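You operate a simulated robot arm through the tools that you are given. There is no shell and no other tool.

You are at the controls of a simulated robot arm. One attempt, no reset.

TASK
Drain the filter, set 3 bar and give the nozzle a three-second blast.
Fine: blue valve open for the blast, shut after; the nozzle stays pointing at the wall.

It is judged by the outcome, as a careful person would: the job done as asked, and still so three seconds after it is handed in. It fails if anything else is knocked over, pushed out of place, dropped, spilled or broken.

THE ROBOT
A 7-joint arm with a fingered hand, fixed in place. Base frame: the origin is at the foot of the arm, x ahead of it, y to its left, z up; the work surface is at about z = 0.86. Units: m, rad, N and s.
Its first joint turns from -2.601 to 2.601 rad. Payload 3.5 kg.
The TCP is the grasp point between the finger pads, 0.03 m short of the fingertips. In the tool frame z runs along the fingers and y along their closing line. The gripper opens to 0.104 m. The gripper's body begins 0.035 m behind the TCP. The gripper is a hand of 4 fingers: y runs from the thumb to the fingers, the wrist lies at [-0.015, -0.11, -0.186] in the tool frame, and closing takes about 1.5 s.
Orientation is told as [roll, pitch, yaw] about the base's x, y, z axes, in that order, counted from this pose: with the fingers straight down and the wrist toward the robot, the tool's x, y and z point along [0, 1, 0], [1, 0, 0] and [0, 0, -1] of the base frame.

THE INTERFACE
- The arm moves only by the tool servo_tool. Its argument "targets" is a list of rows, each a list of 3 entries, a list of its own where there are three numbers: the turn, a rotation vector about the base's x, y, z in rad, then the shift along the base's x, y, z in m, then the closure, from 0 (fully open) to 1 (shut). In form: [[[wx, wy, wz], [tx, ty, tz], fingers], ...]. A call has 1 to 20 rows; each row is the pose to reach, as a shift and turn from the pose commanded when the call began. Rows are played at 5 a second. More than 0.05 m and 0.15 rad between two rows, or a gripper value outside its range, and nothing of the call is played. A pose out of reach is approached as far as the arm can. The call stops where the force on the tool passes 50 N (or 10 N more than at its start, if that is more) or the arm is blocked; 0.2 s more then pass. The fingers move at their own pace (about 0.045 m/s each) and stop on an object; they squeeze with about 32 N. The grip force told is the motor's: it shows also when the fingers shut on nothing. Time passes only in rows, and 0.2 s behind the last, so rows that repeat a pose let the fingers close. It gives the time, the measured TCP pose, the force on the tool (base axes), the opening and the grip force at its end, in the units of the frame above (readings bear some noise), with the torque about the TCP (base axes, N m) and any sound that the robot's microphone picked up, and new pictures: "pictures" is both (left out), scene, wrist or none.
- Cameras (640 x 400 px; columns grow to the right, rows downward): "scene" is fixed at [0.2213, 0.6494, 1.8137]; the picture's right is [-0.75, -0.67, 0.00], its down [-0.42, 0.47, -0.78] and it looks along [0.52, -0.58, -0.63] (base axes); focal length 311 px, centre (320, 200). "wrist" rides on the gripper at [0.061, -0.092, -0.13] in the tool frame; the picture's right is [-0.81, 0.28, -0.52], its down [-0.53, -0.71, 0.46] and it looks along [-0.24, 0.64, 0.72] (tool axes); focal length 275 px, centre (320, 200). There is no depth. A picture from a camera that has moved, and an enlarged one, comes with that camera's place and axes in the base frame and with its lens.
- move_column(by): slides the trunk up (or, below 0, down) by that many m; the arm rides with it, the base frame stays. It gives what a move gives, with no picture.
- grasp_type(shape): the hand has 4 fingers and takes this shape, open, in about a second: jaw (thumb against the fingers, like two jaws); tri (thumb and two fingers); tip (a fingertip pinch); poke (one finger out to press); point (the index stretched); flat (the hand flat); cup (the hand cupped); fist (a fist). The gripper value then closes the fingers along that shape, each until it touches; the sizes above hold for jaw. It gives what a move gives, with no picture.
- zoom(camera, box): a new picture of the part [left, top, right, bottom] of that camera's present view, enlarged. It takes no simulated time.
- finish_job(): hands the job in; it is judged then, once.

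Places have to be worked out from the pictures, the camera data and where the tool is seen. Open the gripper and draw the arm clear of the work before you hand the job in, unless the task says otherwise.

The tools are called by a JSON object that holds its "op" and its "data". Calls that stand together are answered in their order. servo_tool: Moves the arm, as the interface text tells. Its arguments: {"type":"object","properties":{"targets":{"type":"array"},"pictures":{"type":"string","enum":["both","scene","wrist","none"]}},"required":["targets"]} The other tools are called the same way: move_column (by) slides the trunk up or down; grasp_type (shape) gives the hand a shape; zoom (camera, box) takes an enlarged picture of a part of a camera's view; finish_job () hands the job in.

At the start:

```text
clock: 0.0
tcp_pos: [0.6017, 0.2557, 1.4912]
orientation: [0.001, -0.001, -0.001]
ft_force: [0.0, -0.5, -0.4]
wrist_torque: [0.0, -0.01, 0.01]
opening: 0.1037
finger_force: 0.1
shape: jaw
trunk travel left (down, up): [-0.65, 0.06]
```

scene: 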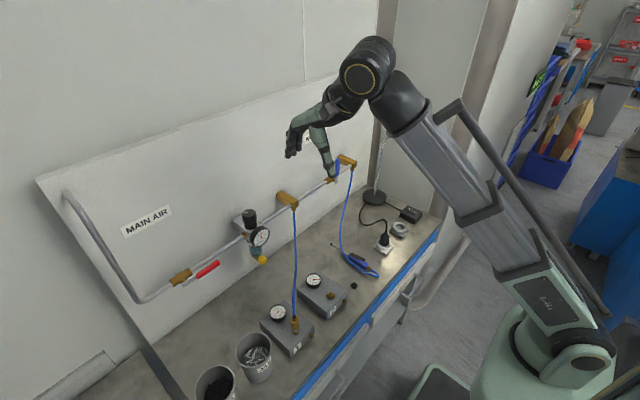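
wrist: 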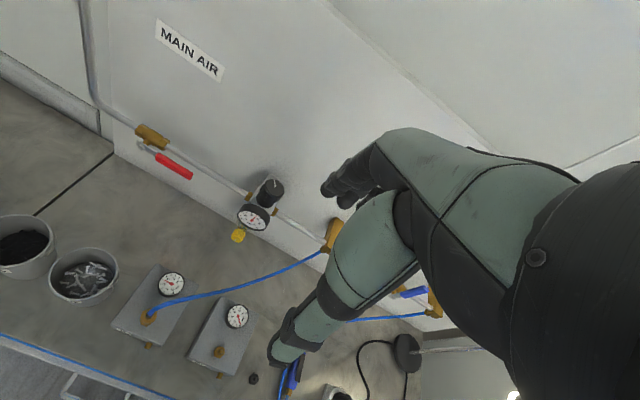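

I'll look closely at the panel before moving: the main valve (red), the regulator/filter with gauge, the blue valve and the nozzle.

{"op": "zoom", "data": {"camera": "scene", "box": [220, 190, 300, 280]}}

{"op": "zoom", "data": {"camera": "scene", "box": [260, 140, 400, 230]}}

{"op": "zoom", "data": {"camera": "scene", "box": [320, 180, 440, 290]}}

{"op": "zoom", "data": {"camera": "scene", "box": [180, 250, 380, 400]}}

{"op": "zoom", "data": {"camera": "wrist", "box": [120, 100, 320, 260]}}

{"op": "zoom", "data": {"camera": "scene", "box": [100, 180, 240, 310]}}

```text
4.44 times, centred on (260, 235) of scene
camera zoom: at [0.2213, 0.6494, 1.8137], right [-0.75, -0.67, 0.0], down [-0.42, 0.47, -0.78], along [0.52, -0.58, -0.63], focal length 1384 px, centre (587, 44)
```

zoom: 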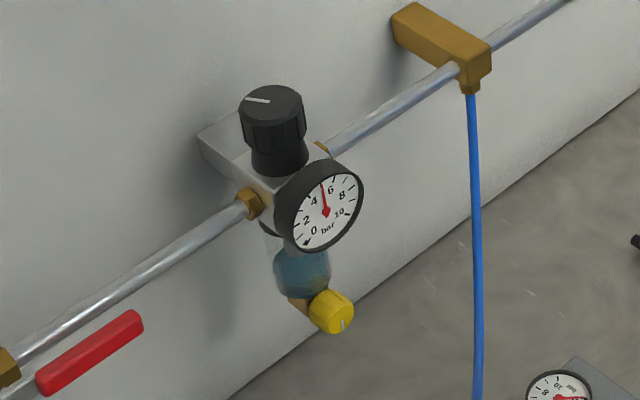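

```text
4.44 times, centred on (330, 185) of scene
camera zoom: at [0.2213, 0.6494, 1.8137], right [-0.75, -0.67, 0.0], down [-0.42, 0.47, -0.78], along [0.52, -0.58, -0.63], focal length 1384 px, centre (276, 267)
```

zoom: 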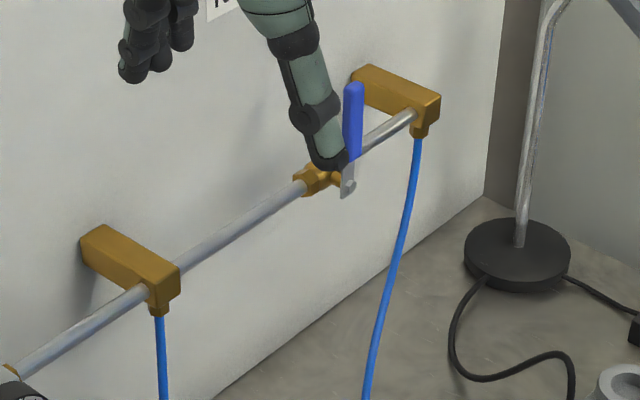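

```text
3.64 times, centred on (380, 235) of scene
camera zoom: at [0.2213, 0.6494, 1.8137], right [-0.75, -0.67, 0.0], down [-0.42, 0.47, -0.78], along [0.52, -0.58, -0.63], focal length 1132 px, centre (102, 73)
```

zoom: 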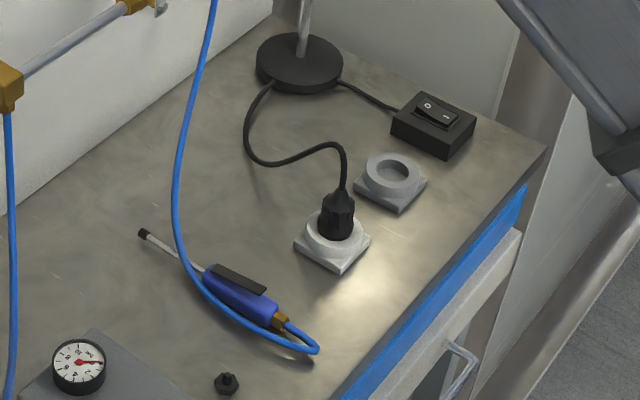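

```text
2.67 times, centred on (280, 325) of scene
camera zoom: at [0.2213, 0.6494, 1.8137], right [-0.75, -0.67, 0.0], down [-0.42, 0.47, -0.78], along [0.52, -0.58, -0.63], focal length 830 px, centre (427, -133)
```

zoom: 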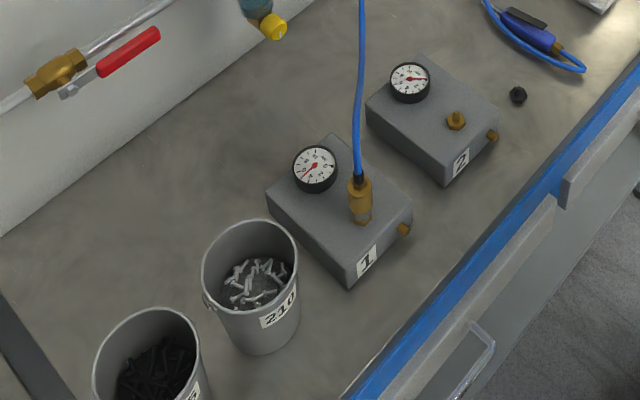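

```text
2.50 times, centred on (220, 180) of wrist
camera zoom: at [0.5102, 0.3157, 1.6221], right [0.28, -0.81, 0.52], down [-0.71, -0.53, -0.46], along [0.64, -0.24, -0.72], focal length 688 px, centre (570, 250)
```

zoom: 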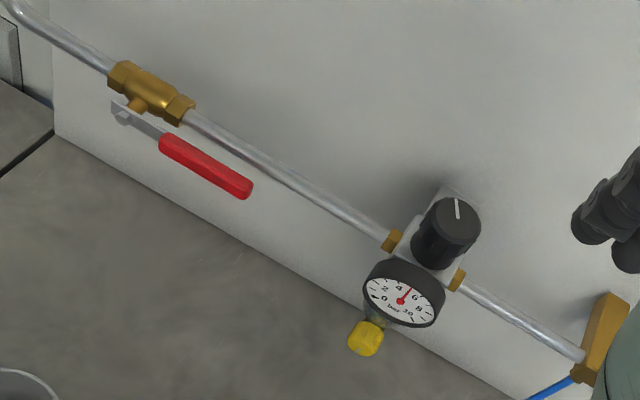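

```text
3.08 times, centred on (170, 245) of scene
camera zoom: at [0.2213, 0.6494, 1.8137], right [-0.75, -0.67, 0.0], down [-0.42, 0.47, -0.78], along [0.52, -0.58, -0.63], focal length 958 px, centre (782, 62)
```

zoom: 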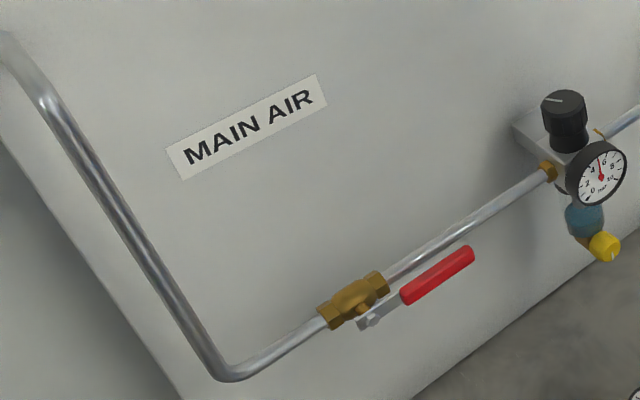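

The regulator knob comes out near (0.84, 0.274, 1.20), the gauge reads about 5 bar, and the yellow drain knob is near (0.818, 0.271, 1.006), facing the robot. The blue lever is upright (shut), and the nozzle gun lies on the bench pointing toward the wall (+x). First I turn the hand horizontal, well away from everything.

{"op": "servo_tool", "data": {"targets": [[[0, -0.14, 0], [0, 0, -0.02], 0], [[0, -0.28, 0], [0, 0, -0.04], 0], [[0, -0.42, 0], [0, 0, -0.06], 0], [[0, -0.56, 0], [0, 0, -0.08], 0], [[0, -0.7, 0], [0, 0, -0.1], 0], [[0, -0.84, 0], [0, 0, -0.12], 0], [[0, -0.98, 0], [0, 0, -0.14], 0], [[0, -1.12, 0], [0, 0, -0.16], 0], [[0, -1.26, 0], [0, 0, -0.18], 0], [[0, -1.4, 0], [0, 0, -0.2], 0], [[0, -1.5, 0], [0, 0, -0.22], 0], [[0, -1.57, 0], [0, 0, -0.24], 0]]}}

```text
clock: 2.6
tcp_pos: [0.6014, 0.2545, 1.2513]
orientation: [-2.931, -1.571, 2.936]
ft_force: [-0.6, 0.4, 0.1]
wrist_torque: [0.02, 0.03, 0.0]
opening: 0.1039
finger_force: 0.1
shape: jaw
trunk travel left (down, up): [-0.65, 0.06]
camera wrist: at [0.4711, 0.316, 1.1597], right [-0.52, -0.81, 0.27], down [0.46, -0.53, -0.71], along [0.72, -0.24, 0.65], focal length 275 px, centre (320, 200)
```

scene: 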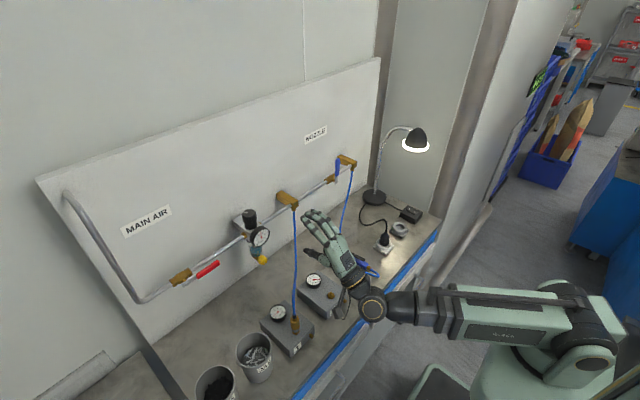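
wrist: 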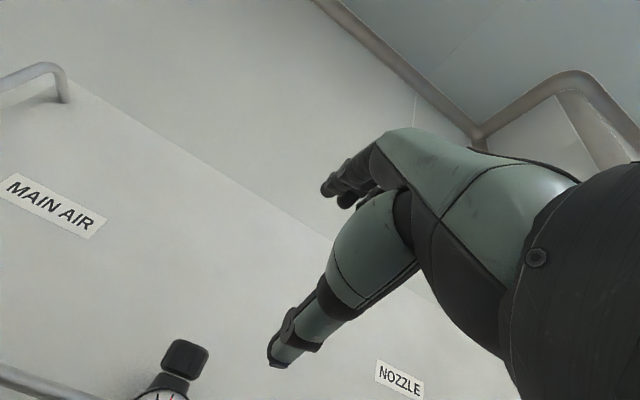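

The hand reached the horizontal pose cleanly with the thumb underneath. Next I zoom in on the drain knob, gauge and blue lever now that the view is clear.

{"op": "zoom", "data": {"camera": "scene", "box": [240, 205, 280, 270]}}

{"op": "zoom", "data": {"camera": "scene", "box": [270, 140, 370, 220]}}

{"op": "zoom", "data": {"camera": "scene", "box": [290, 200, 390, 270]}}

{"op": "zoom", "data": {"camera": "scene", "box": [320, 150, 365, 190]}}

```text
6.15 times, centred on (260, 238) of scene
camera zoom: at [0.2213, 0.6494, 1.8137], right [-0.75, -0.67, 0.0], down [-0.42, 0.47, -0.78], along [0.52, -0.58, -0.63], focal length 1916 px, centre (689, -31)
```

zoom: 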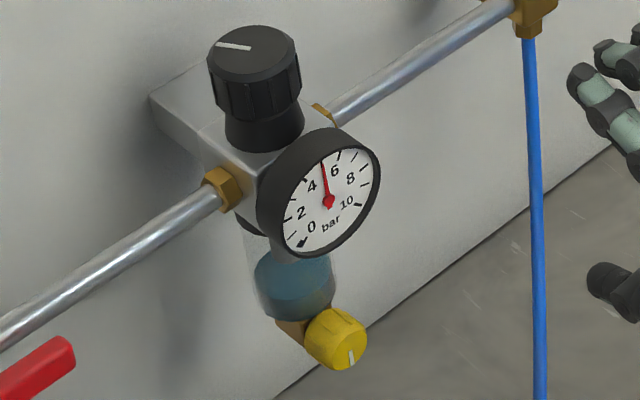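

```text
5.00 times, centred on (320, 180) of scene
camera zoom: at [0.2213, 0.6494, 1.8137], right [-0.75, -0.67, 0.0], down [-0.42, 0.47, -0.78], along [0.52, -0.58, -0.63], focal length 1556 px, centre (320, 300)
```

zoom: 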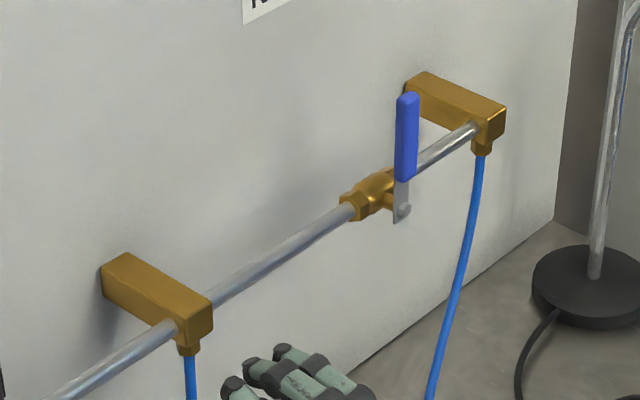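

```text
5.71 times, centred on (340, 235) of scene
camera zoom: at [0.2213, 0.6494, 1.8137], right [-0.75, -0.67, 0.0], down [-0.42, 0.47, -0.78], along [0.52, -0.58, -0.63], focal length 1779 px, centre (206, 0)
```

zoom: 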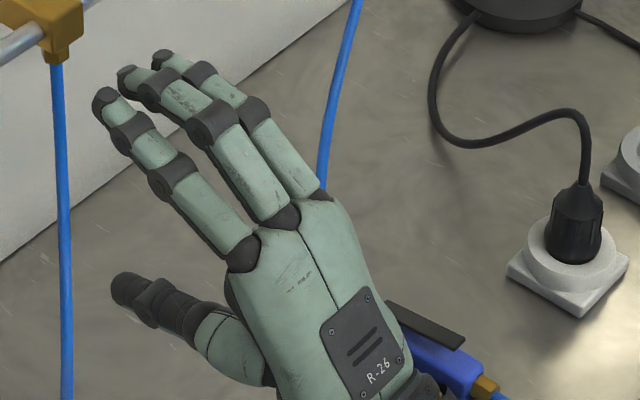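

```text
10.00 times, centred on (342, 170) of scene
camera zoom: at [0.2213, 0.6494, 1.8137], right [-0.75, -0.67, 0.0], down [-0.42, 0.47, -0.78], along [0.52, -0.58, -0.63], focal length 3113 px, centre (95, 500)
```

zoom: 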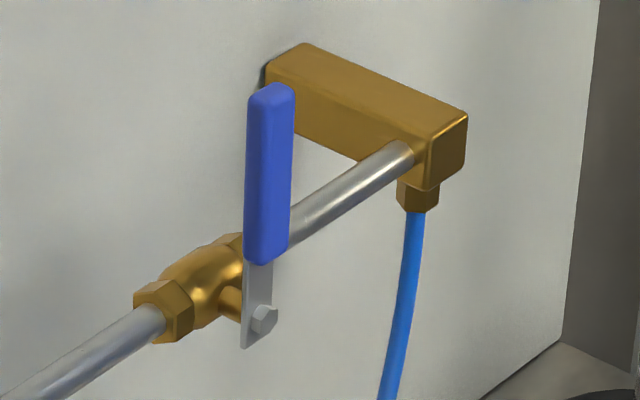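

Triangulating the two views puts box 1's hose diagonally in front of the drain knob, roughly through (0.70, 0.23, 1.01), so a straight horizontal approach would hit it. I'll use a tool pitched about 50° down with the thumb and wrist on the +y side, stopping first at a standoff pose.

{"op": "servo_tool", "data": {"targets": [[[0.1124, 0.0524, -0.0524], [0.0077, 0.0013, -0.0088], 0], [[0.2248, 0.1048, -0.1048], [0.0154, 0.0026, -0.0177], 0], [[0.3372, 0.1572, -0.1572], [0.0231, 0.0039, -0.0265], 0], [[0.4496, 0.2096, -0.2096], [0.0308, 0.0052, -0.0354], 0], [[0.562, 0.262, -0.262], [0.0385, 0.0065, -0.0442], 0], [[0.6744, 0.3144, -0.3144], [0.0462, 0.0078, -0.0531], 0], [[0.7869, 0.3669, -0.3669], [0.0539, 0.0091, -0.0619], 0], [[0.8993, 0.4193, -0.4193], [0.0616, 0.0104, -0.0708], 0], [[1.0117, 0.4717, -0.4717], [0.0693, 0.0117, -0.0796], 0], [[1.1241, 0.5241, -0.5241], [0.077, 0.013, -0.0885], 0], [[1.2365, 0.5765, -0.5765], [0.0847, 0.0143, -0.0973], 0], [[1.3489, 0.6289, -0.6289], [0.0924, 0.0156, -0.1062], 0], [[1.4613, 0.6813, -0.6813], [0.1, 0.017, -0.115], 0]]}}

```text
clock: 5.4
tcp_pos: [0.7016, 0.2708, 1.1348]
orientation: [0.695, 0.001, -1.572]
ft_force: [-0.3, 0.2, 0.4]
wrist_torque: [0.01, -0.01, -0.04]
opening: 0.1036
finger_force: 0.1
shape: jaw
trunk travel left (down, up): [-0.65, 0.06]
camera wrist: at [0.6651, 0.3623, 1.276], right [-0.95, -0.27, -0.12], down [-0.12, 0.71, -0.69], along [0.28, -0.64, -0.71], focal length 275 px, centre (320, 200)
```

scene: 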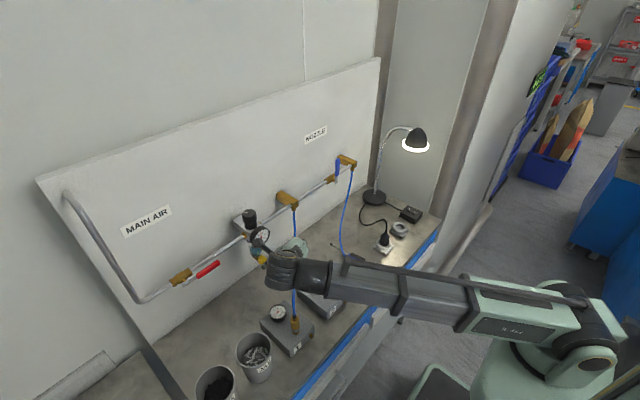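
wrist: 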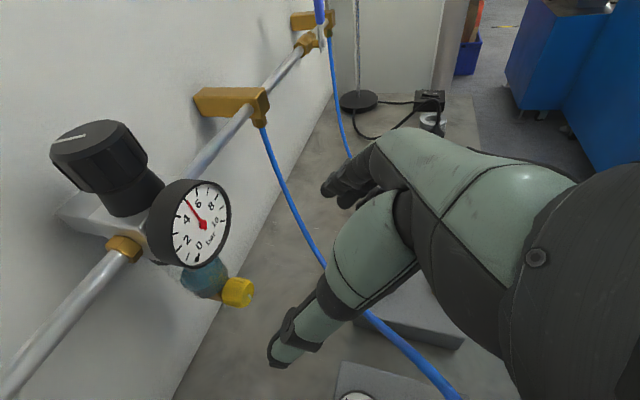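

The pose was reached and the wrist view shows the gauge, bowl with water, yellow drain knob and hose clearly. I'll see what the fingertip-pinch shape looks like closed in free air.

{"op": "grasp_type", "data": {"shape": "tip"}}

{"op": "servo_tool", "data": {"targets": [[[0, 0, 0], [0, 0, 0], 0]], "pictures": "wrist"}}

{"op": "servo_tool", "data": {"targets": [[[0, 0, 0], [0, 0, 0], 1], [[0, 0, 0], [0, 0, 0], 1], [[0, 0, 0], [0, 0, 0], 1], [[0, 0, 0], [0, 0, 0], 1], [[0, 0, 0], [0, 0, 0], 1], [[0, 0, 0], [0, 0, 0], 1], [[0, 0, 0], [0, 0, 0], 1], [[0, 0, 0], [0, 0, 0], 1]]}}

```text
clock: 6.3
tcp_pos: [0.6999, 0.2703, 1.1353]
orientation: [0.698, 0.0, -1.57]
ft_force: [0.6, -0.8, -0.7]
wrist_torque: [-0.02, -0.01, 0.05]
opening: 0.104
finger_force: 0.0
shape: tip
trunk travel left (down, up): [-0.65, 0.06]
```

```text
clock: 6.7
tcp_pos: [0.7012, 0.2706, 1.1368]
orientation: [0.698, 0.001, -1.572]
ft_force: [0.5, -0.2, 0.8]
wrist_torque: [-0.03, -0.01, 0.02]
opening: 0.1039
finger_force: 0.0
shape: tip
trunk travel left (down, up): [-0.65, 0.06]
camera wrist: at [0.6647, 0.3623, 1.2759], right [-0.95, -0.28, -0.12], down [-0.12, 0.71, -0.69], along [0.28, -0.64, -0.71], focal length 275 px, centre (320, 200)
```

wrist: 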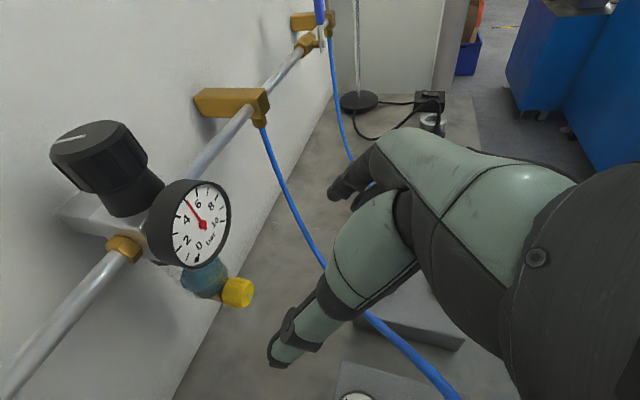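

```text
clock: 8.5
tcp_pos: [0.7004, 0.2707, 1.1358]
orientation: [0.698, 0.002, -1.57]
ft_force: [-0.5, 0.4, 0.5]
wrist_torque: [0.01, 0.01, -0.02]
opening: 0.0
finger_force: 31.3
shape: tip
trunk travel left (down, up): [-0.65, 0.06]
camera wrist: at [0.6647, 0.3624, 1.2759], right [-0.95, -0.28, -0.12], down [-0.12, 0.71, -0.69], along [0.28, -0.64, -0.71], focal length 275 px, centre (320, 200)
```

scene: 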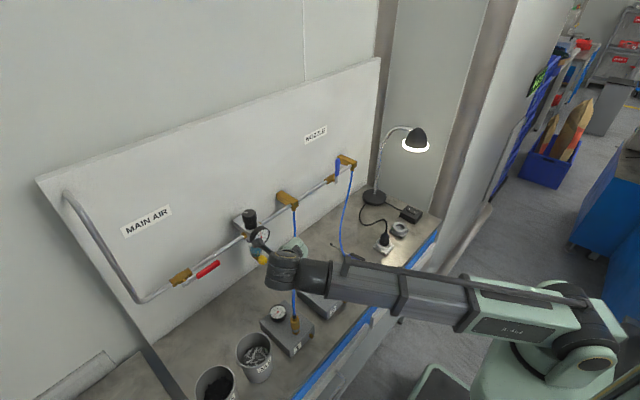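
wrist: 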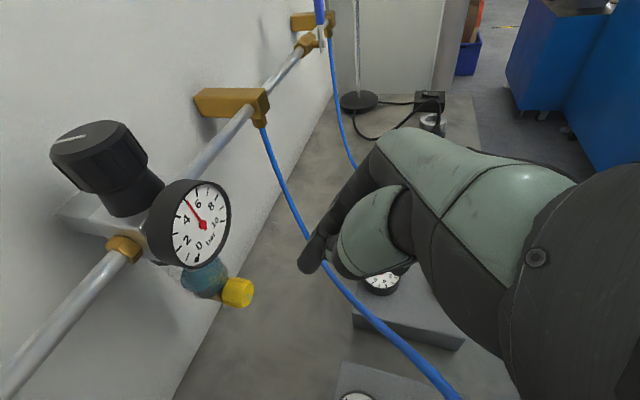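

The tip pinch closes at the TCP axis about 0.03 m ahead of it, which is useful here. To leave room for turning the drain knob counter-clockwise without the wrist dropping onto the hose, I'll roll the hand 180° about its own axis so the thumb is on the -y side. First half-turn goes up and back.

{"op": "servo_tool", "data": {"targets": [[[-0.0842, 0, 0.1003], [-0.005, 0, 0.008], 0.5], [[-0.1683, 0, 0.2005], [-0.01, 0, 0.016], 0.5], [[-0.2525, 0, 0.3008], [-0.015, 0, 0.024], 0.5], [[-0.3367, 0, 0.4011], [-0.02, 0, 0.032], 0.5], [[-0.4208, 0, 0.5013], [-0.025, 0, 0.04], 0.5], [[-0.505, 0, 0.6016], [-0.03, 0, 0.048], 0.5], [[-0.5892, 0, 0.7019], [-0.035, 0, 0.056], 0.5], [[-0.6733, 0, 0.8021], [-0.04, 0, 0.064], 0.5], [[-0.7575, 0, 0.9024], [-0.045, 0, 0.072], 0.5], [[-0.8417, 0, 1.0027], [-0.05, 0, 0.08], 0.5], [[-0.9258, 0, 1.1029], [-0.05, 0, 0.08], 0.5], [[-1.01, 0, 1.2032], [-0.05, 0, 0.08], 0.5]], "pictures": "scene"}}

{"op": "servo_tool", "data": {"targets": [[[-0.0842, 0, 0.1003], [0, 0, 0], 0.5], [[-0.1683, 0, 0.2005], [0, 0, 0], 0.5], [[-0.2525, 0, 0.3008], [0, 0, 0], 0.5], [[-0.3367, 0, 0.4011], [0, 0, 0], 0.5], [[-0.4208, 0, 0.5013], [0, 0, 0], 0.5], [[-0.505, 0, 0.6016], [0, 0, 0], 0.5], [[-0.5892, 0, 0.7019], [0, 0, 0], 0.5], [[-0.6733, 0, 0.8021], [0, 0, 0], 0.5], [[-0.7575, 0, 0.9024], [0, 0, 0], 0.5], [[-0.8417, 0, 1.0027], [0, 0, 0], 0.5], [[-0.9258, 0, 1.1029], [0, 0, 0], 0.5], [[-1.01, 0, 1.2032], [0, 0, 0], 0.5]]}}

```text
clock: 11.1
tcp_pos: [0.6504, 0.2719, 1.2146]
orientation: [-0.003, -0.7, 0.003]
ft_force: [0.5, 0.2, 1.0]
wrist_torque: [0.02, 0.01, -0.03]
opening: 0.0515
finger_force: 0.1
shape: tip
trunk travel left (down, up): [-0.65, 0.06]
```

scene: 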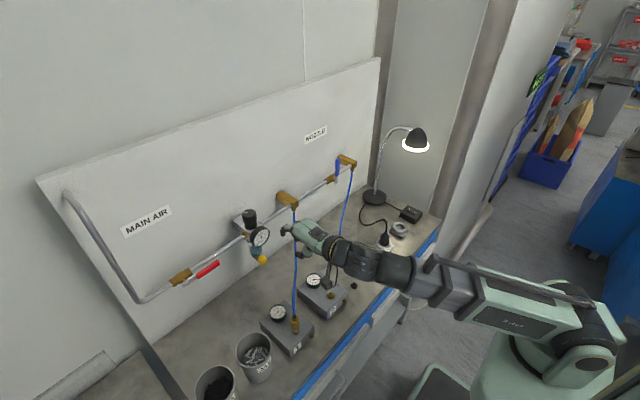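

```text
clock: 13.7
tcp_pos: [0.6522, 0.2723, 1.2163]
orientation: [-0.7, 0.002, 1.572]
ft_force: [0.6, -0.9, 0.2]
wrist_torque: [-0.06, -0.03, -0.01]
opening: 0.0514
finger_force: 0.0
shape: tip
trunk travel left (down, up): [-0.65, 0.06]
camera wrist: at [0.5213, 0.1797, 1.2774], right [0.29, 0.28, 0.92], down [0.7, -0.71, 0.0], along [0.65, 0.64, -0.4], focal length 275 px, centre (320, 200)
```

scene: 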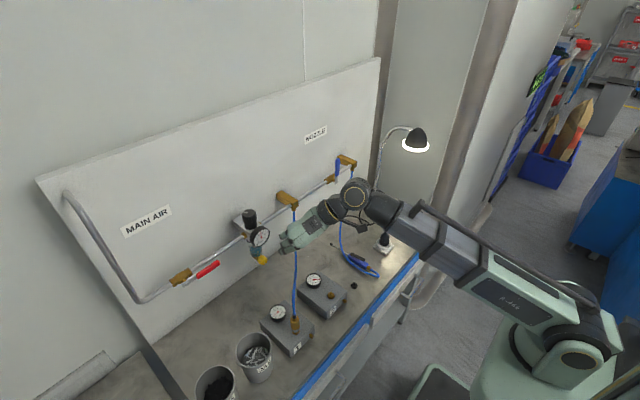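
wrist: 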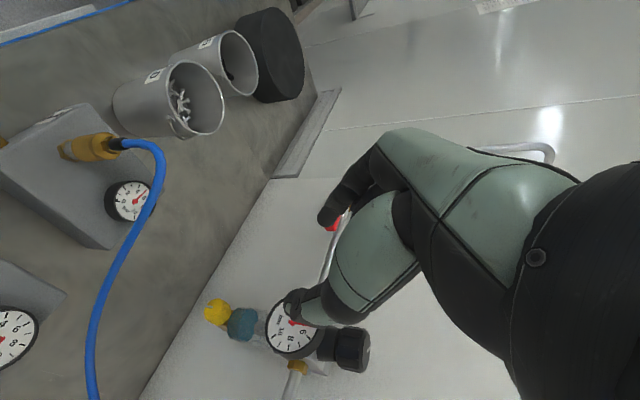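

Rolled cleanly. Triangulating the drain knob again gives (0.821, 0.2695, 1.004). I lean the hand about 0.4 rad toward +y and go to a standoff 0.10 m back along the approach line.

{"op": "servo_tool", "data": {"targets": [[[-0.08, 0, 0], [0.018, 0.006, -0.026], 0.45], [[-0.16, 0, 0], [0.037, 0.013, -0.052], 0.45], [[-0.24, 0, 0], [0.055, 0.019, -0.077], 0.45], [[-0.32, 0, 0], [0.074, 0.026, -0.103], 0.45], [[-0.4, 0, 0], [0.0923, 0.032, -0.129], 0.45], [[-0.4, 0, 0], [0.0923, 0.032, -0.129], 0.45]]}}

{"op": "zoom", "data": {"camera": "scene", "box": [210, 190, 370, 300]}}

```text
clock: 15.1
tcp_pos: [0.7424, 0.3042, 1.087]
orientation: [-0.701, 0.401, 1.57]
ft_force: [0.6, 0.7, -0.5]
wrist_torque: [-0.02, -0.03, -0.03]
opening: 0.0568
finger_force: 0.1
shape: tip
trunk travel left (down, up): [-0.65, 0.06]
camera wrist: at [0.6131, 0.2429, 1.1795], right [0.29, 0.61, 0.74], down [0.7, -0.66, 0.27], along [0.65, 0.44, -0.62], focal length 275 px, centre (320, 200)
```

scene: 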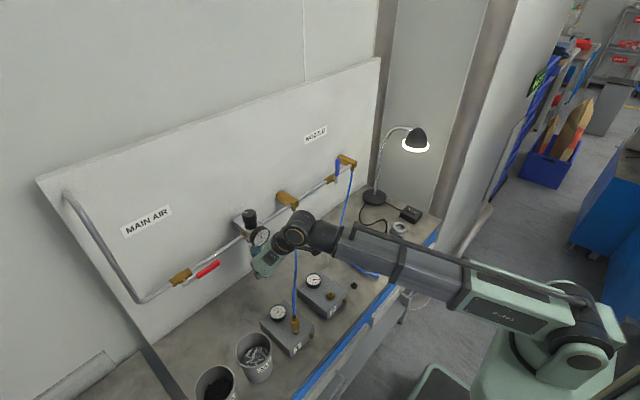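
wrist: 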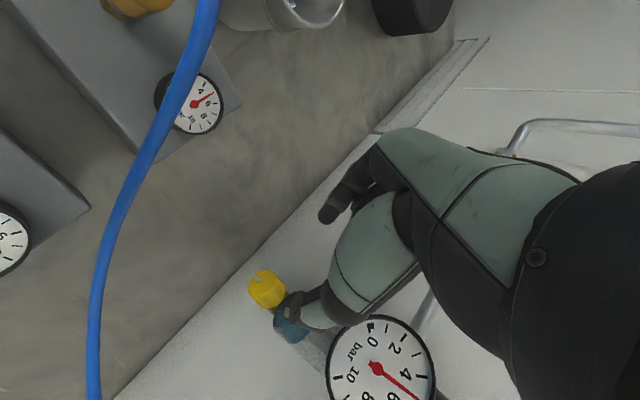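

```text
3.64 times, centred on (290, 245) of scene
camera zoom: at [0.2213, 0.6494, 1.8137], right [-0.75, -0.67, 0.0], down [-0.42, 0.47, -0.78], along [0.52, -0.58, -0.63], focal length 1132 px, centre (429, 36)
```

zoom: 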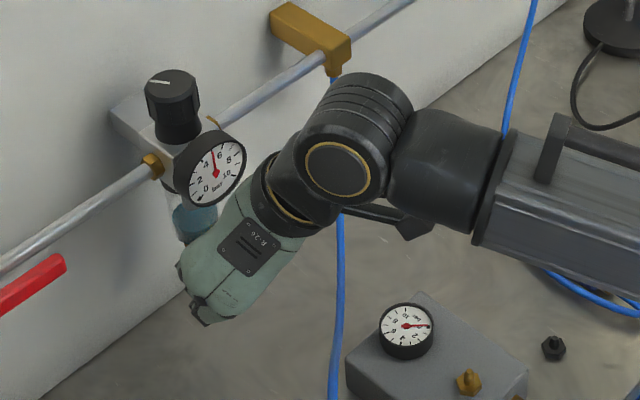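

The knob lies ahead just off the thumb side. To keep more space from the gauge bezel I flatten the tool by 15° (hose clearance stays about 7 cm) at a standoff 8 cm from the grasp.

{"op": "servo_tool", "data": {"targets": [[[0, -0.12, 0.05], [-0.0015, -0.0065, -0.0155], 0.42], [[0, -0.2395, 0.101], [-0.003, -0.013, -0.031], 0.42], [[0, -0.2395, 0.101], [-0.003, -0.013, -0.031], 0.42]]}}

{"op": "zoom", "data": {"camera": "wrist", "box": [220, 150, 420, 400]}}

```text
clock: 15.9
tcp_pos: [0.741, 0.2913, 1.055]
orientation: [-0.96, 0.402, 1.568]
ft_force: [0.6, 0.0, 0.8]
wrist_torque: [0.02, -0.03, 0.01]
opening: 0.06
finger_force: 0.1
shape: tip
trunk travel left (down, up): [-0.65, 0.06]
camera wrist: at [0.5992, 0.2157, 1.115], right [0.04, 0.63, 0.78], down [0.68, -0.59, 0.44], along [0.73, 0.51, -0.45], focal length 275 px, centre (320, 200)
```

scene: 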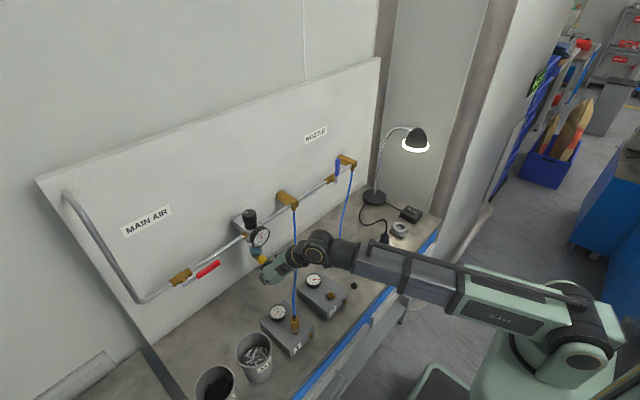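
wrist: 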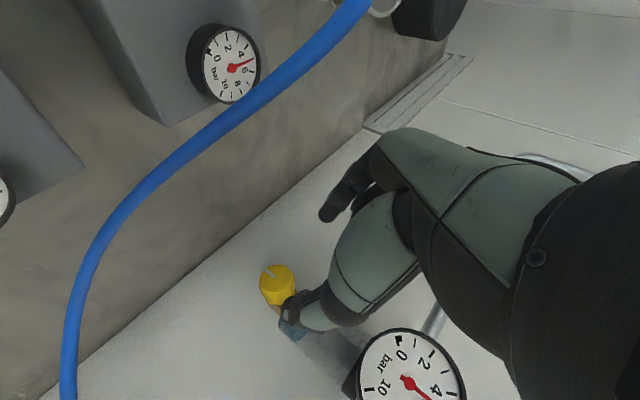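

```text
1.60 times, centred on (320, 275) of wrist
camera zoom: at [0.5992, 0.2157, 1.115], right [0.04, 0.63, 0.78], down [0.68, -0.59, 0.44], along [0.73, 0.51, -0.45], focal length 440 px, centre (320, 80)
```

zoom: 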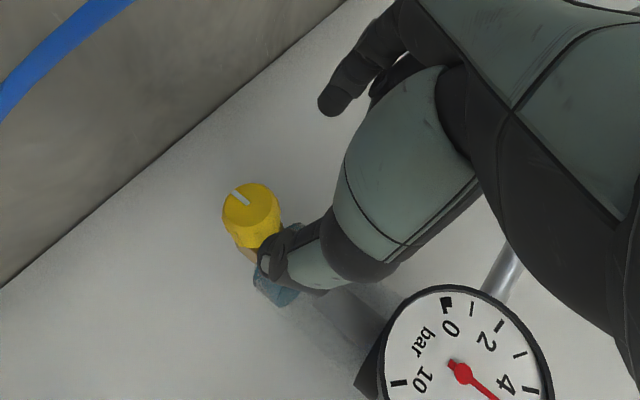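

The knob projects a few pixels from prediction, which refines it to about (0.823, 0.270, 1.009). I advance 5 cm along the approach line and recheck.

{"op": "servo_tool", "data": {"targets": [[[0, 0, 0], [0.014, -0.0037, -0.0079], 0.42], [[0, 0, 0], [0.028, -0.0074, -0.0158], 0.42], [[0, 0, 0], [0.042, -0.011, -0.0237], 0.42], [[0, 0, 0], [0.042, -0.011, -0.0237], 0.42]]}}

{"op": "zoom", "data": {"camera": "wrist", "box": [220, 180, 420, 340]}}

{"op": "zoom", "data": {"camera": "scene", "box": [230, 200, 310, 290]}}

```text
clock: 16.9
tcp_pos: [0.7821, 0.2799, 1.0329]
orientation: [-0.959, 0.4, 1.571]
ft_force: [-0.4, 0.4, 0.2]
wrist_torque: [0.01, -0.01, -0.01]
opening: 0.0597
finger_force: 0.0
shape: tip
trunk travel left (down, up): [-0.65, 0.06]
camera wrist: at [0.6412, 0.2048, 1.091], right [0.04, 0.63, 0.78], down [0.68, -0.59, 0.44], along [0.73, 0.51, -0.45], focal length 275 px, centre (320, 200)
```

scene: 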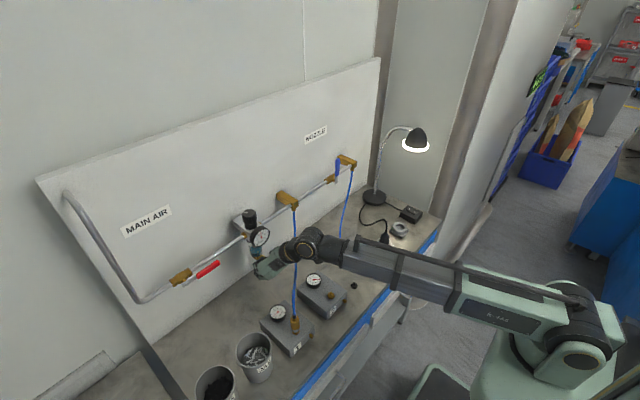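
wrist: 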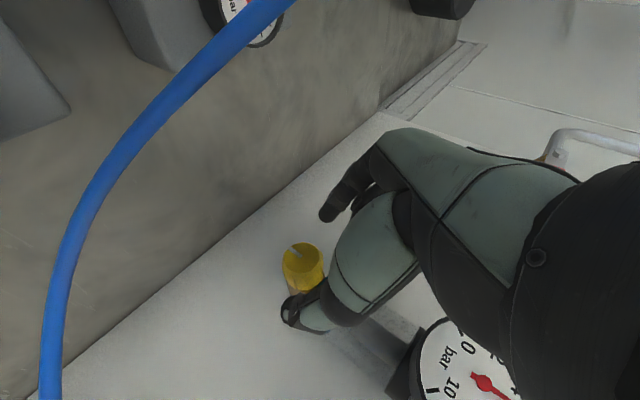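

```text
2.50 times, centred on (320, 260) of wrist
camera zoom: at [0.6412, 0.2048, 1.091], right [0.04, 0.63, 0.78], down [0.68, -0.59, 0.44], along [0.73, 0.51, -0.45], focal length 688 px, centre (320, 50)
```

zoom: 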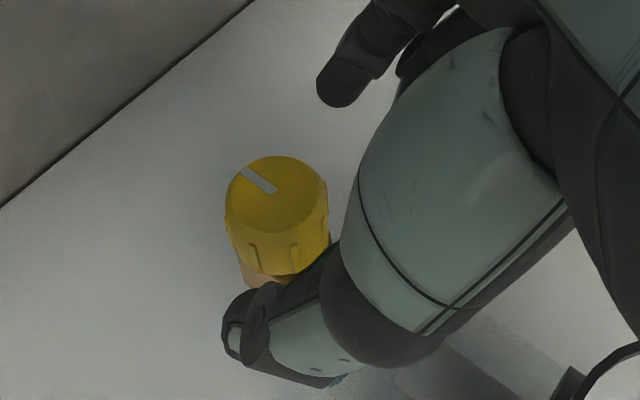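

```text
4.44 times, centred on (270, 245) of scene
camera zoom: at [0.2213, 0.6494, 1.8137], right [-0.75, -0.67, 0.0], down [-0.42, 0.47, -0.78], along [0.52, -0.58, -0.63], focal length 1384 px, centre (542, 0)
```

zoom: 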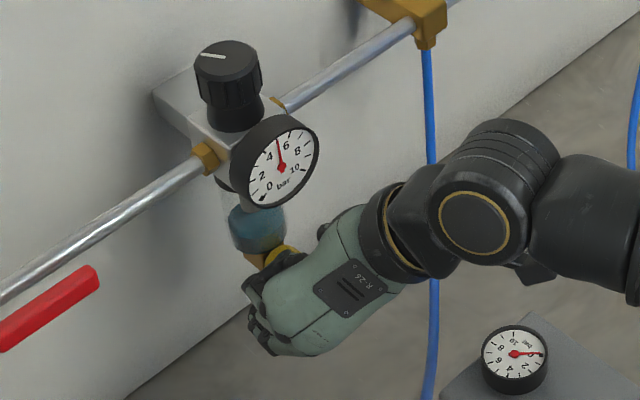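

The knob's front face is now almost exactly on the pinch axis; axis about y=0.2705, z=1.012. I advance the last 2.5 cm and close on it.

{"op": "servo_tool", "data": {"targets": [[[0, 0, 0], [0.0107, -0.0031, -0.0055], 0.42], [[0, 0, 0], [0.0213, -0.0062, -0.011], 0.42], [[0, 0, 0], [0.0213, -0.0062, -0.011], 0.55], [[0, 0, 0], [0.0213, -0.0062, -0.011], 0.65], [[0, 0, 0], [0.0213, -0.0062, -0.011], 0.75], [[0, 0, 0], [0.0213, -0.0062, -0.011], 1], [[0, 0, 0], [0.0213, -0.0062, -0.011], 1], [[0, 0, 0], [0.0213, -0.0062, -0.011], 1]]}}

{"op": "zoom", "data": {"camera": "wrist", "box": [220, 180, 420, 340]}}

{"op": "zoom", "data": {"camera": "scene", "box": [230, 200, 310, 290]}}

```text
clock: 18.7
tcp_pos: [0.8045, 0.2732, 1.0213]
orientation: [-0.957, 0.402, 1.569]
ft_force: [1.9, -3.4, -2.4]
wrist_torque: [-0.04, 0.03, -0.02]
opening: 0.0212
finger_force: 31.8
shape: tip
trunk travel left (down, up): [-0.65, 0.06]
camera wrist: at [0.6631, 0.1981, 1.0804], right [0.04, 0.63, 0.78], down [0.68, -0.59, 0.44], along [0.73, 0.51, -0.45], focal length 275 px, centre (320, 200)
```

scene: 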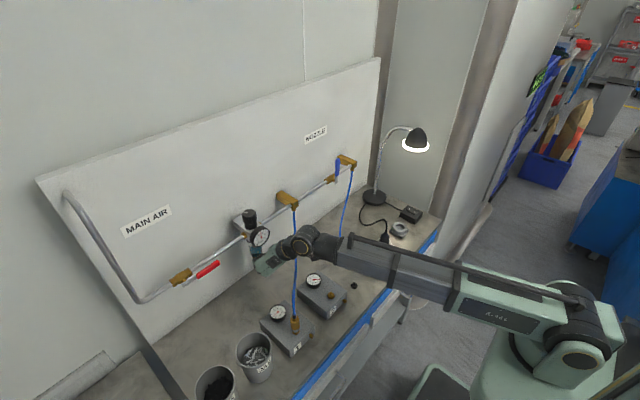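
wrist: 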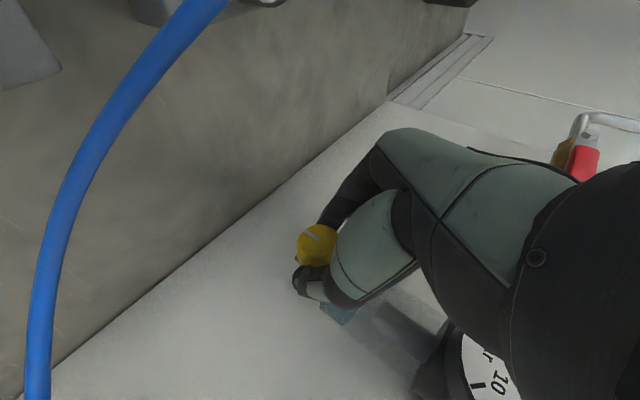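

```text
2.50 times, centred on (320, 260) of wrist
camera zoom: at [0.6631, 0.1981, 1.0804], right [0.04, 0.63, 0.78], down [0.68, -0.59, 0.44], along [0.73, 0.51, -0.45], focal length 688 px, centre (320, 50)
```

zoom: 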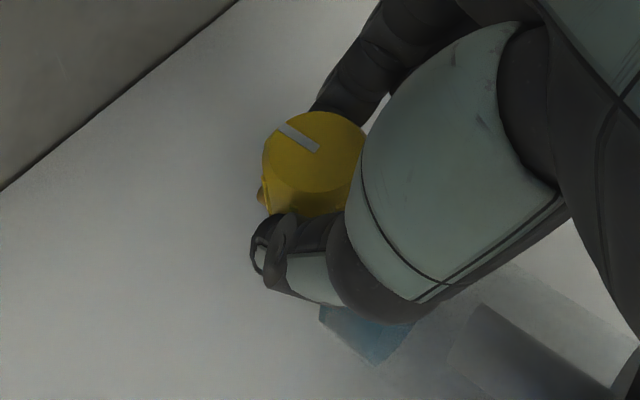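

```text
4.44 times, centred on (270, 245) of scene
camera zoom: at [0.2213, 0.6494, 1.8137], right [-0.75, -0.67, 0.0], down [-0.42, 0.47, -0.78], along [0.52, -0.58, -0.63], focal length 1384 px, centre (542, 0)
```

zoom: 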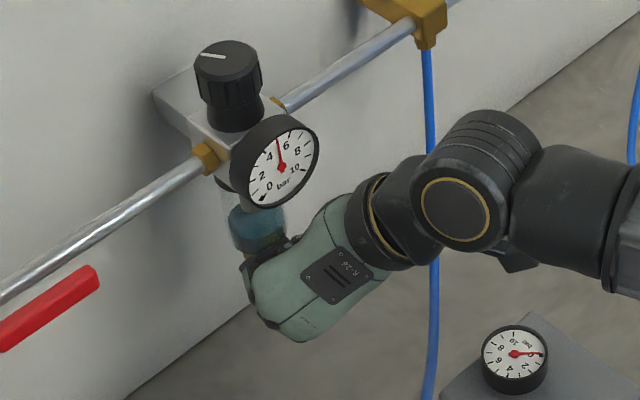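

The knob is pinched (opening 0.021 m, only 4 N on the tool). I turn it counter-clockwise (negative about x) by 0.4 rad about its axis and watch the force, torque and sound.

{"op": "servo_tool", "data": {"targets": [[[-0.1, 0, 0], [0, 0.0009, -0.0004], 1], [[-0.2, 0, 0], [0, 0.0018, -0.001], 1], [[-0.3, 0, 0], [0, 0.0026, -0.0016], 1], [[-0.4, 0, 0], [0, 0.0034, -0.0023], 1]]}}

{"op": "zoom", "data": {"camera": "wrist", "box": [220, 180, 420, 340]}}

{"op": "zoom", "data": {"camera": "scene", "box": [230, 200, 310, 290]}}

```text
clock: 19.7
tcp_pos: [0.8023, 0.2793, 1.0192]
orientation: [-0.96, 0.803, 1.571]
ft_force: [-5.9, 8.7, 4.3]
wrist_torque: [0.64, 0.46, 0.92]
opening: 0.0208
finger_force: 31.6
shape: tip
trunk travel left (down, up): [-0.65, 0.06]
camera wrist: at [0.6614, 0.2327, 1.1034], right [0.04, 0.88, 0.47], down [0.68, -0.37, 0.63], along [0.73, 0.29, -0.61], focal length 275 px, centre (320, 200)
```

scene: 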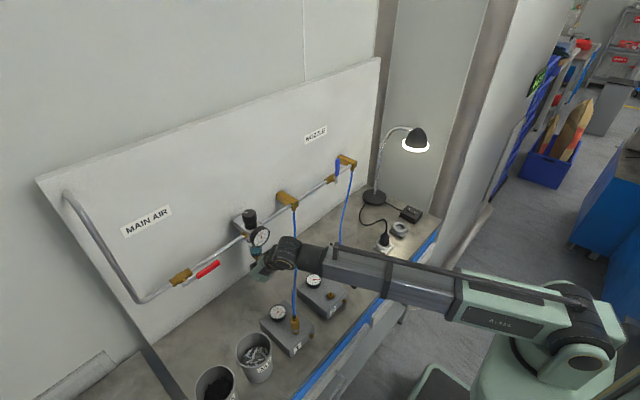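
wrist: 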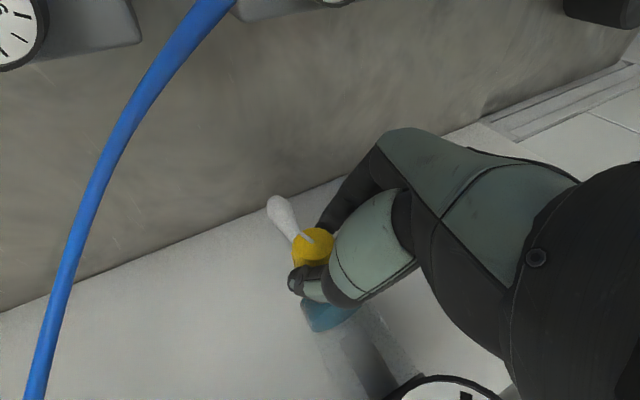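

```text
2.50 times, centred on (320, 260) of wrist
camera zoom: at [0.6614, 0.2327, 1.1034], right [0.04, 0.88, 0.47], down [0.68, -0.37, 0.63], along [0.73, 0.29, -0.61], focal length 688 px, centre (320, 50)
```

zoom: 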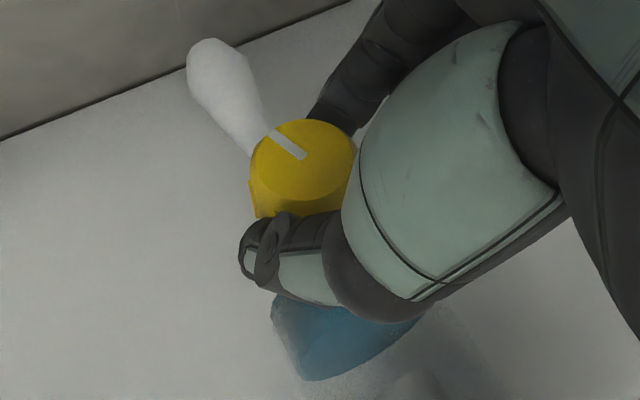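

```text
4.44 times, centred on (270, 245) of scene
camera zoom: at [0.2213, 0.6494, 1.8137], right [-0.75, -0.67, 0.0], down [-0.42, 0.47, -0.78], along [0.52, -0.58, -0.63], focal length 1384 px, centre (542, 0)
```

zoom: 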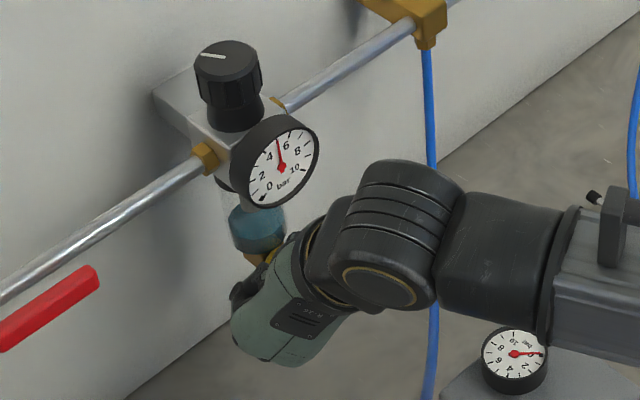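

A white plume is coming out of the drain, so counter-clockwise opens it. I hold for 2 s and watch the bowl level.

{"op": "servo_tool", "data": {"targets": [[[0, 0, 0], [0, 0, 0], 1], [[0, 0, 0], [0, 0, 0], 1], [[0, 0, 0], [0, 0, 0], 1], [[0, 0, 0], [0, 0, 0], 1], [[0, 0, 0], [0, 0, 0], 1], [[0, 0, 0], [0, 0, 0], 1], [[0, 0, 0], [0, 0, 0], 1], [[0, 0, 0], [0, 0, 0], 1], [[0, 0, 0], [0, 0, 0], 1], [[0, 0, 0], [0, 0, 0], 1]], "pictures": "wrist"}}

{"op": "zoom", "data": {"camera": "scene", "box": [230, 200, 310, 290]}}

```text
clock: 21.9
tcp_pos: [0.804, 0.2783, 1.0189]
orientation: [-0.96, 0.801, 1.568]
ft_force: [-8.7, 16.5, 9.1]
wrist_torque: [0.8, 0.38, 1.08]
opening: 0.0215
finger_force: 32.4
shape: tip
trunk travel left (down, up): [-0.65, 0.06]
camera wrist: at [0.6612, 0.2321, 1.1036], right [0.04, 0.88, 0.47], down [0.68, -0.37, 0.64], along [0.73, 0.29, -0.61], focal length 275 px, centre (320, 200)
```

wrist: 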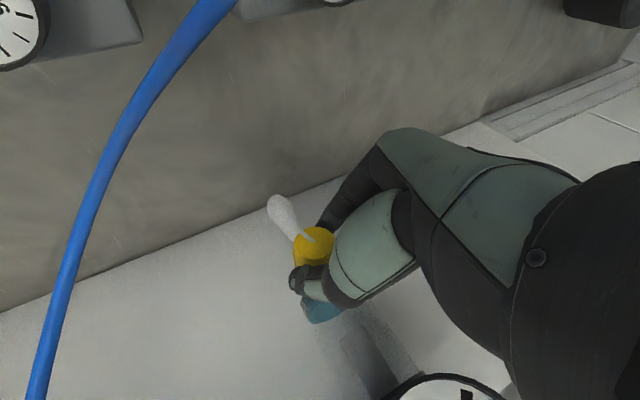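

```text
4.44 times, centred on (270, 245) of scene
camera zoom: at [0.2213, 0.6494, 1.8137], right [-0.75, -0.67, 0.0], down [-0.42, 0.47, -0.78], along [0.52, -0.58, -0.63], focal length 1384 px, centre (542, 0)
```

zoom: 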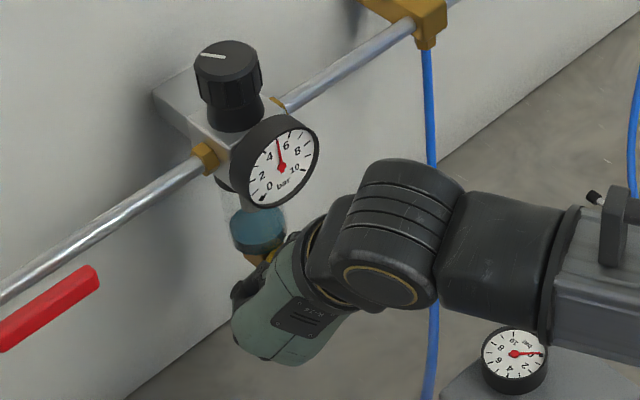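

The level is falling, but slowly. I open the drain a further 0.3 rad, relieving the small side load, and keep watching.

{"op": "servo_tool", "data": {"targets": [[[-0.1, 0, 0], [0, 0.001, -0.0006], 1], [[-0.2, 0, 0], [0, 0.002, -0.0013], 1], [[-0.3, 0, 0], [0, 0.0028, -0.002], 1], [[-0.3, 0, 0], [0, 0.0028, -0.002], 1], [[-0.3, 0, 0], [0, 0.0028, -0.002], 1], [[-0.3, 0, 0], [0, 0.0028, -0.002], 1], [[-0.3, 0, 0], [0, 0.0028, -0.002], 1], [[-0.3, 0, 0], [0, 0.0028, -0.002], 1], [[-0.3, 0, 0], [0, 0.0028, -0.002], 1], [[-0.3, 0, 0], [0, 0.0028, -0.002], 1], [[-0.3, 0, 0], [0, 0.0028, -0.002], 1], [[-0.3, 0, 0], [0, 0.0028, -0.002], 1]], "pictures": "wrist"}}

{"op": "zoom", "data": {"camera": "scene", "box": [230, 200, 310, 290]}}

{"op": "zoom", "data": {"camera": "wrist", "box": [220, 180, 420, 340]}}

```text
clock: 24.5
tcp_pos: [0.8039, 0.2802, 1.0151]
orientation: [-0.96, 1.101, 1.569]
ft_force: [-12.6, -3.5, -10.3]
wrist_torque: [0.29, 0.74, -0.05]
opening: 0.0233
finger_force: 32.3
shape: tip
trunk travel left (down, up): [-0.65, 0.06]
camera wrist: at [0.6621, 0.2599, 1.1109], right [0.04, 0.98, 0.19], down [0.68, -0.17, 0.72], along [0.73, 0.1, -0.67], focal length 275 px, centre (320, 200)
```

wrist: 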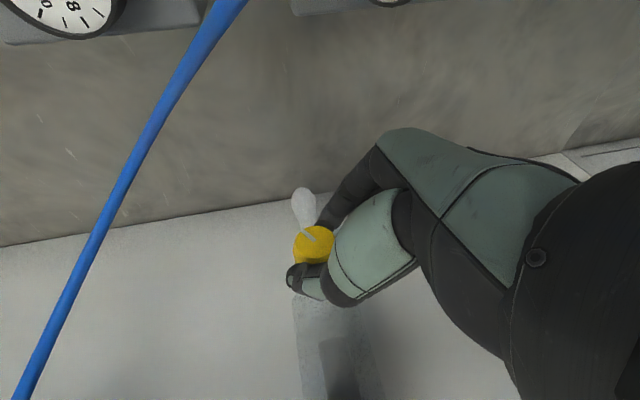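

```text
4.44 times, centred on (270, 245) of scene
camera zoom: at [0.2213, 0.6494, 1.8137], right [-0.75, -0.67, 0.0], down [-0.42, 0.47, -0.78], along [0.52, -0.58, -0.63], focal length 1384 px, centre (542, 0)
```

zoom: 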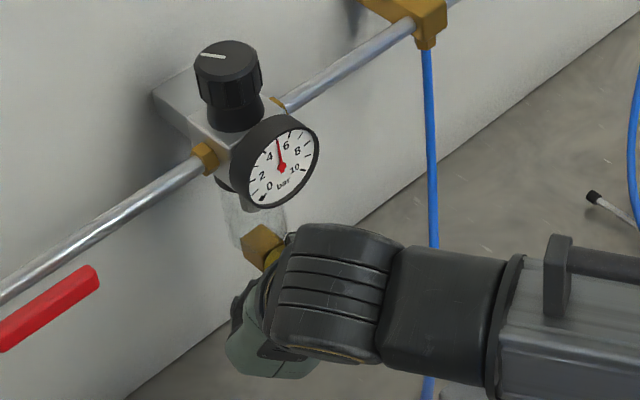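

```text
2.50 times, centred on (320, 260) of wrist
camera zoom: at [0.6621, 0.2599, 1.1109], right [0.04, 0.98, 0.19], down [0.68, -0.17, 0.72], along [0.73, 0.1, -0.67], focal length 688 px, centre (320, 50)
```

zoom: 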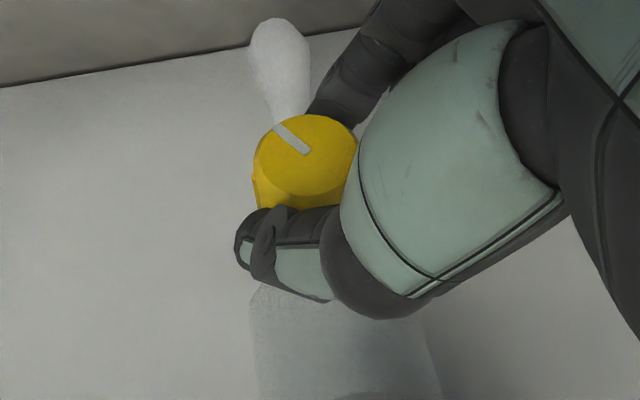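

The bowl is empty. Now I turn the knob back clockwise by the full 0.7 rad to shut the drain.

{"op": "servo_tool", "data": {"targets": [[[0.1, 0, 0], [0, -0.001, 0.0007], 1], [[0.2, 0, 0], [0, -0.002, 0.0014], 1], [[0.3, 0, 0], [0, -0.003, 0.002], 1], [[0.4, 0, 0], [0, -0.0038, 0.0027], 1], [[0.5, 0, 0], [0, -0.0047, 0.0033], 1], [[0.6, 0, 0], [0, -0.0055, 0.0038], 1], [[0.7, 0, 0], [0, -0.0062, 0.0043], 1], [[0.7, 0, 0], [0, -0.0062, 0.0043], 1]], "pictures": "wrist"}}

{"op": "zoom", "data": {"camera": "wrist", "box": [220, 180, 420, 340]}}

```text
clock: 26.3
tcp_pos: [0.8041, 0.273, 1.0218]
orientation: [-0.96, 0.399, 1.571]
ft_force: [-5.8, -3.4, -1.1]
wrist_torque: [-0.07, 0.12, -0.04]
opening: 0.0235
finger_force: 32.1
shape: tip
trunk travel left (down, up): [-0.65, 0.06]
camera wrist: at [0.6624, 0.198, 1.0806], right [0.04, 0.63, 0.78], down [0.68, -0.59, 0.44], along [0.73, 0.51, -0.45], focal length 275 px, centre (320, 200)
```

wrist: 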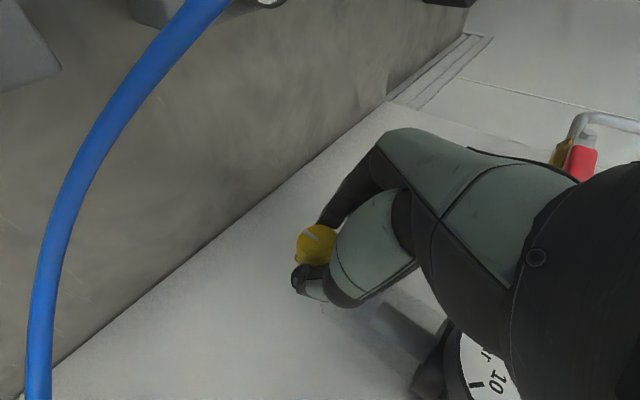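

```text
2.50 times, centred on (320, 260) of wrist
camera zoom: at [0.6624, 0.198, 1.0806], right [0.04, 0.63, 0.78], down [0.68, -0.59, 0.44], along [0.73, 0.51, -0.45], focal length 688 px, centre (320, 50)
```

zoom: 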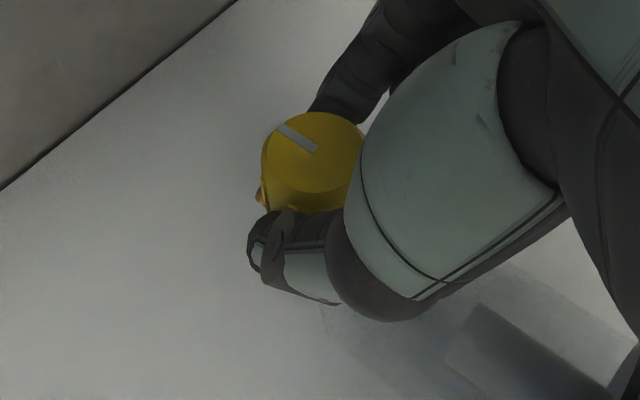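

No plume and the mark is back where it started. I give a light tightening nudge of 0.08 rad to feel for the seat.

{"op": "servo_tool", "data": {"targets": [[[0.08, 0, 0], [0, -0.0008, 0.0004], 1], [[0.08, 0, 0], [0, -0.0008, 0.0004], 1]], "pictures": "none"}}

```text
clock: 26.9
tcp_pos: [0.8051, 0.2726, 1.0199]
orientation: [-0.958, 0.32, 1.57]
ft_force: [-4.7, -7.0, -3.4]
wrist_torque: [-0.25, 0.11, -0.19]
opening: 0.0234
finger_force: 31.7
shape: tip
trunk travel left (down, up): [-0.65, 0.06]
```

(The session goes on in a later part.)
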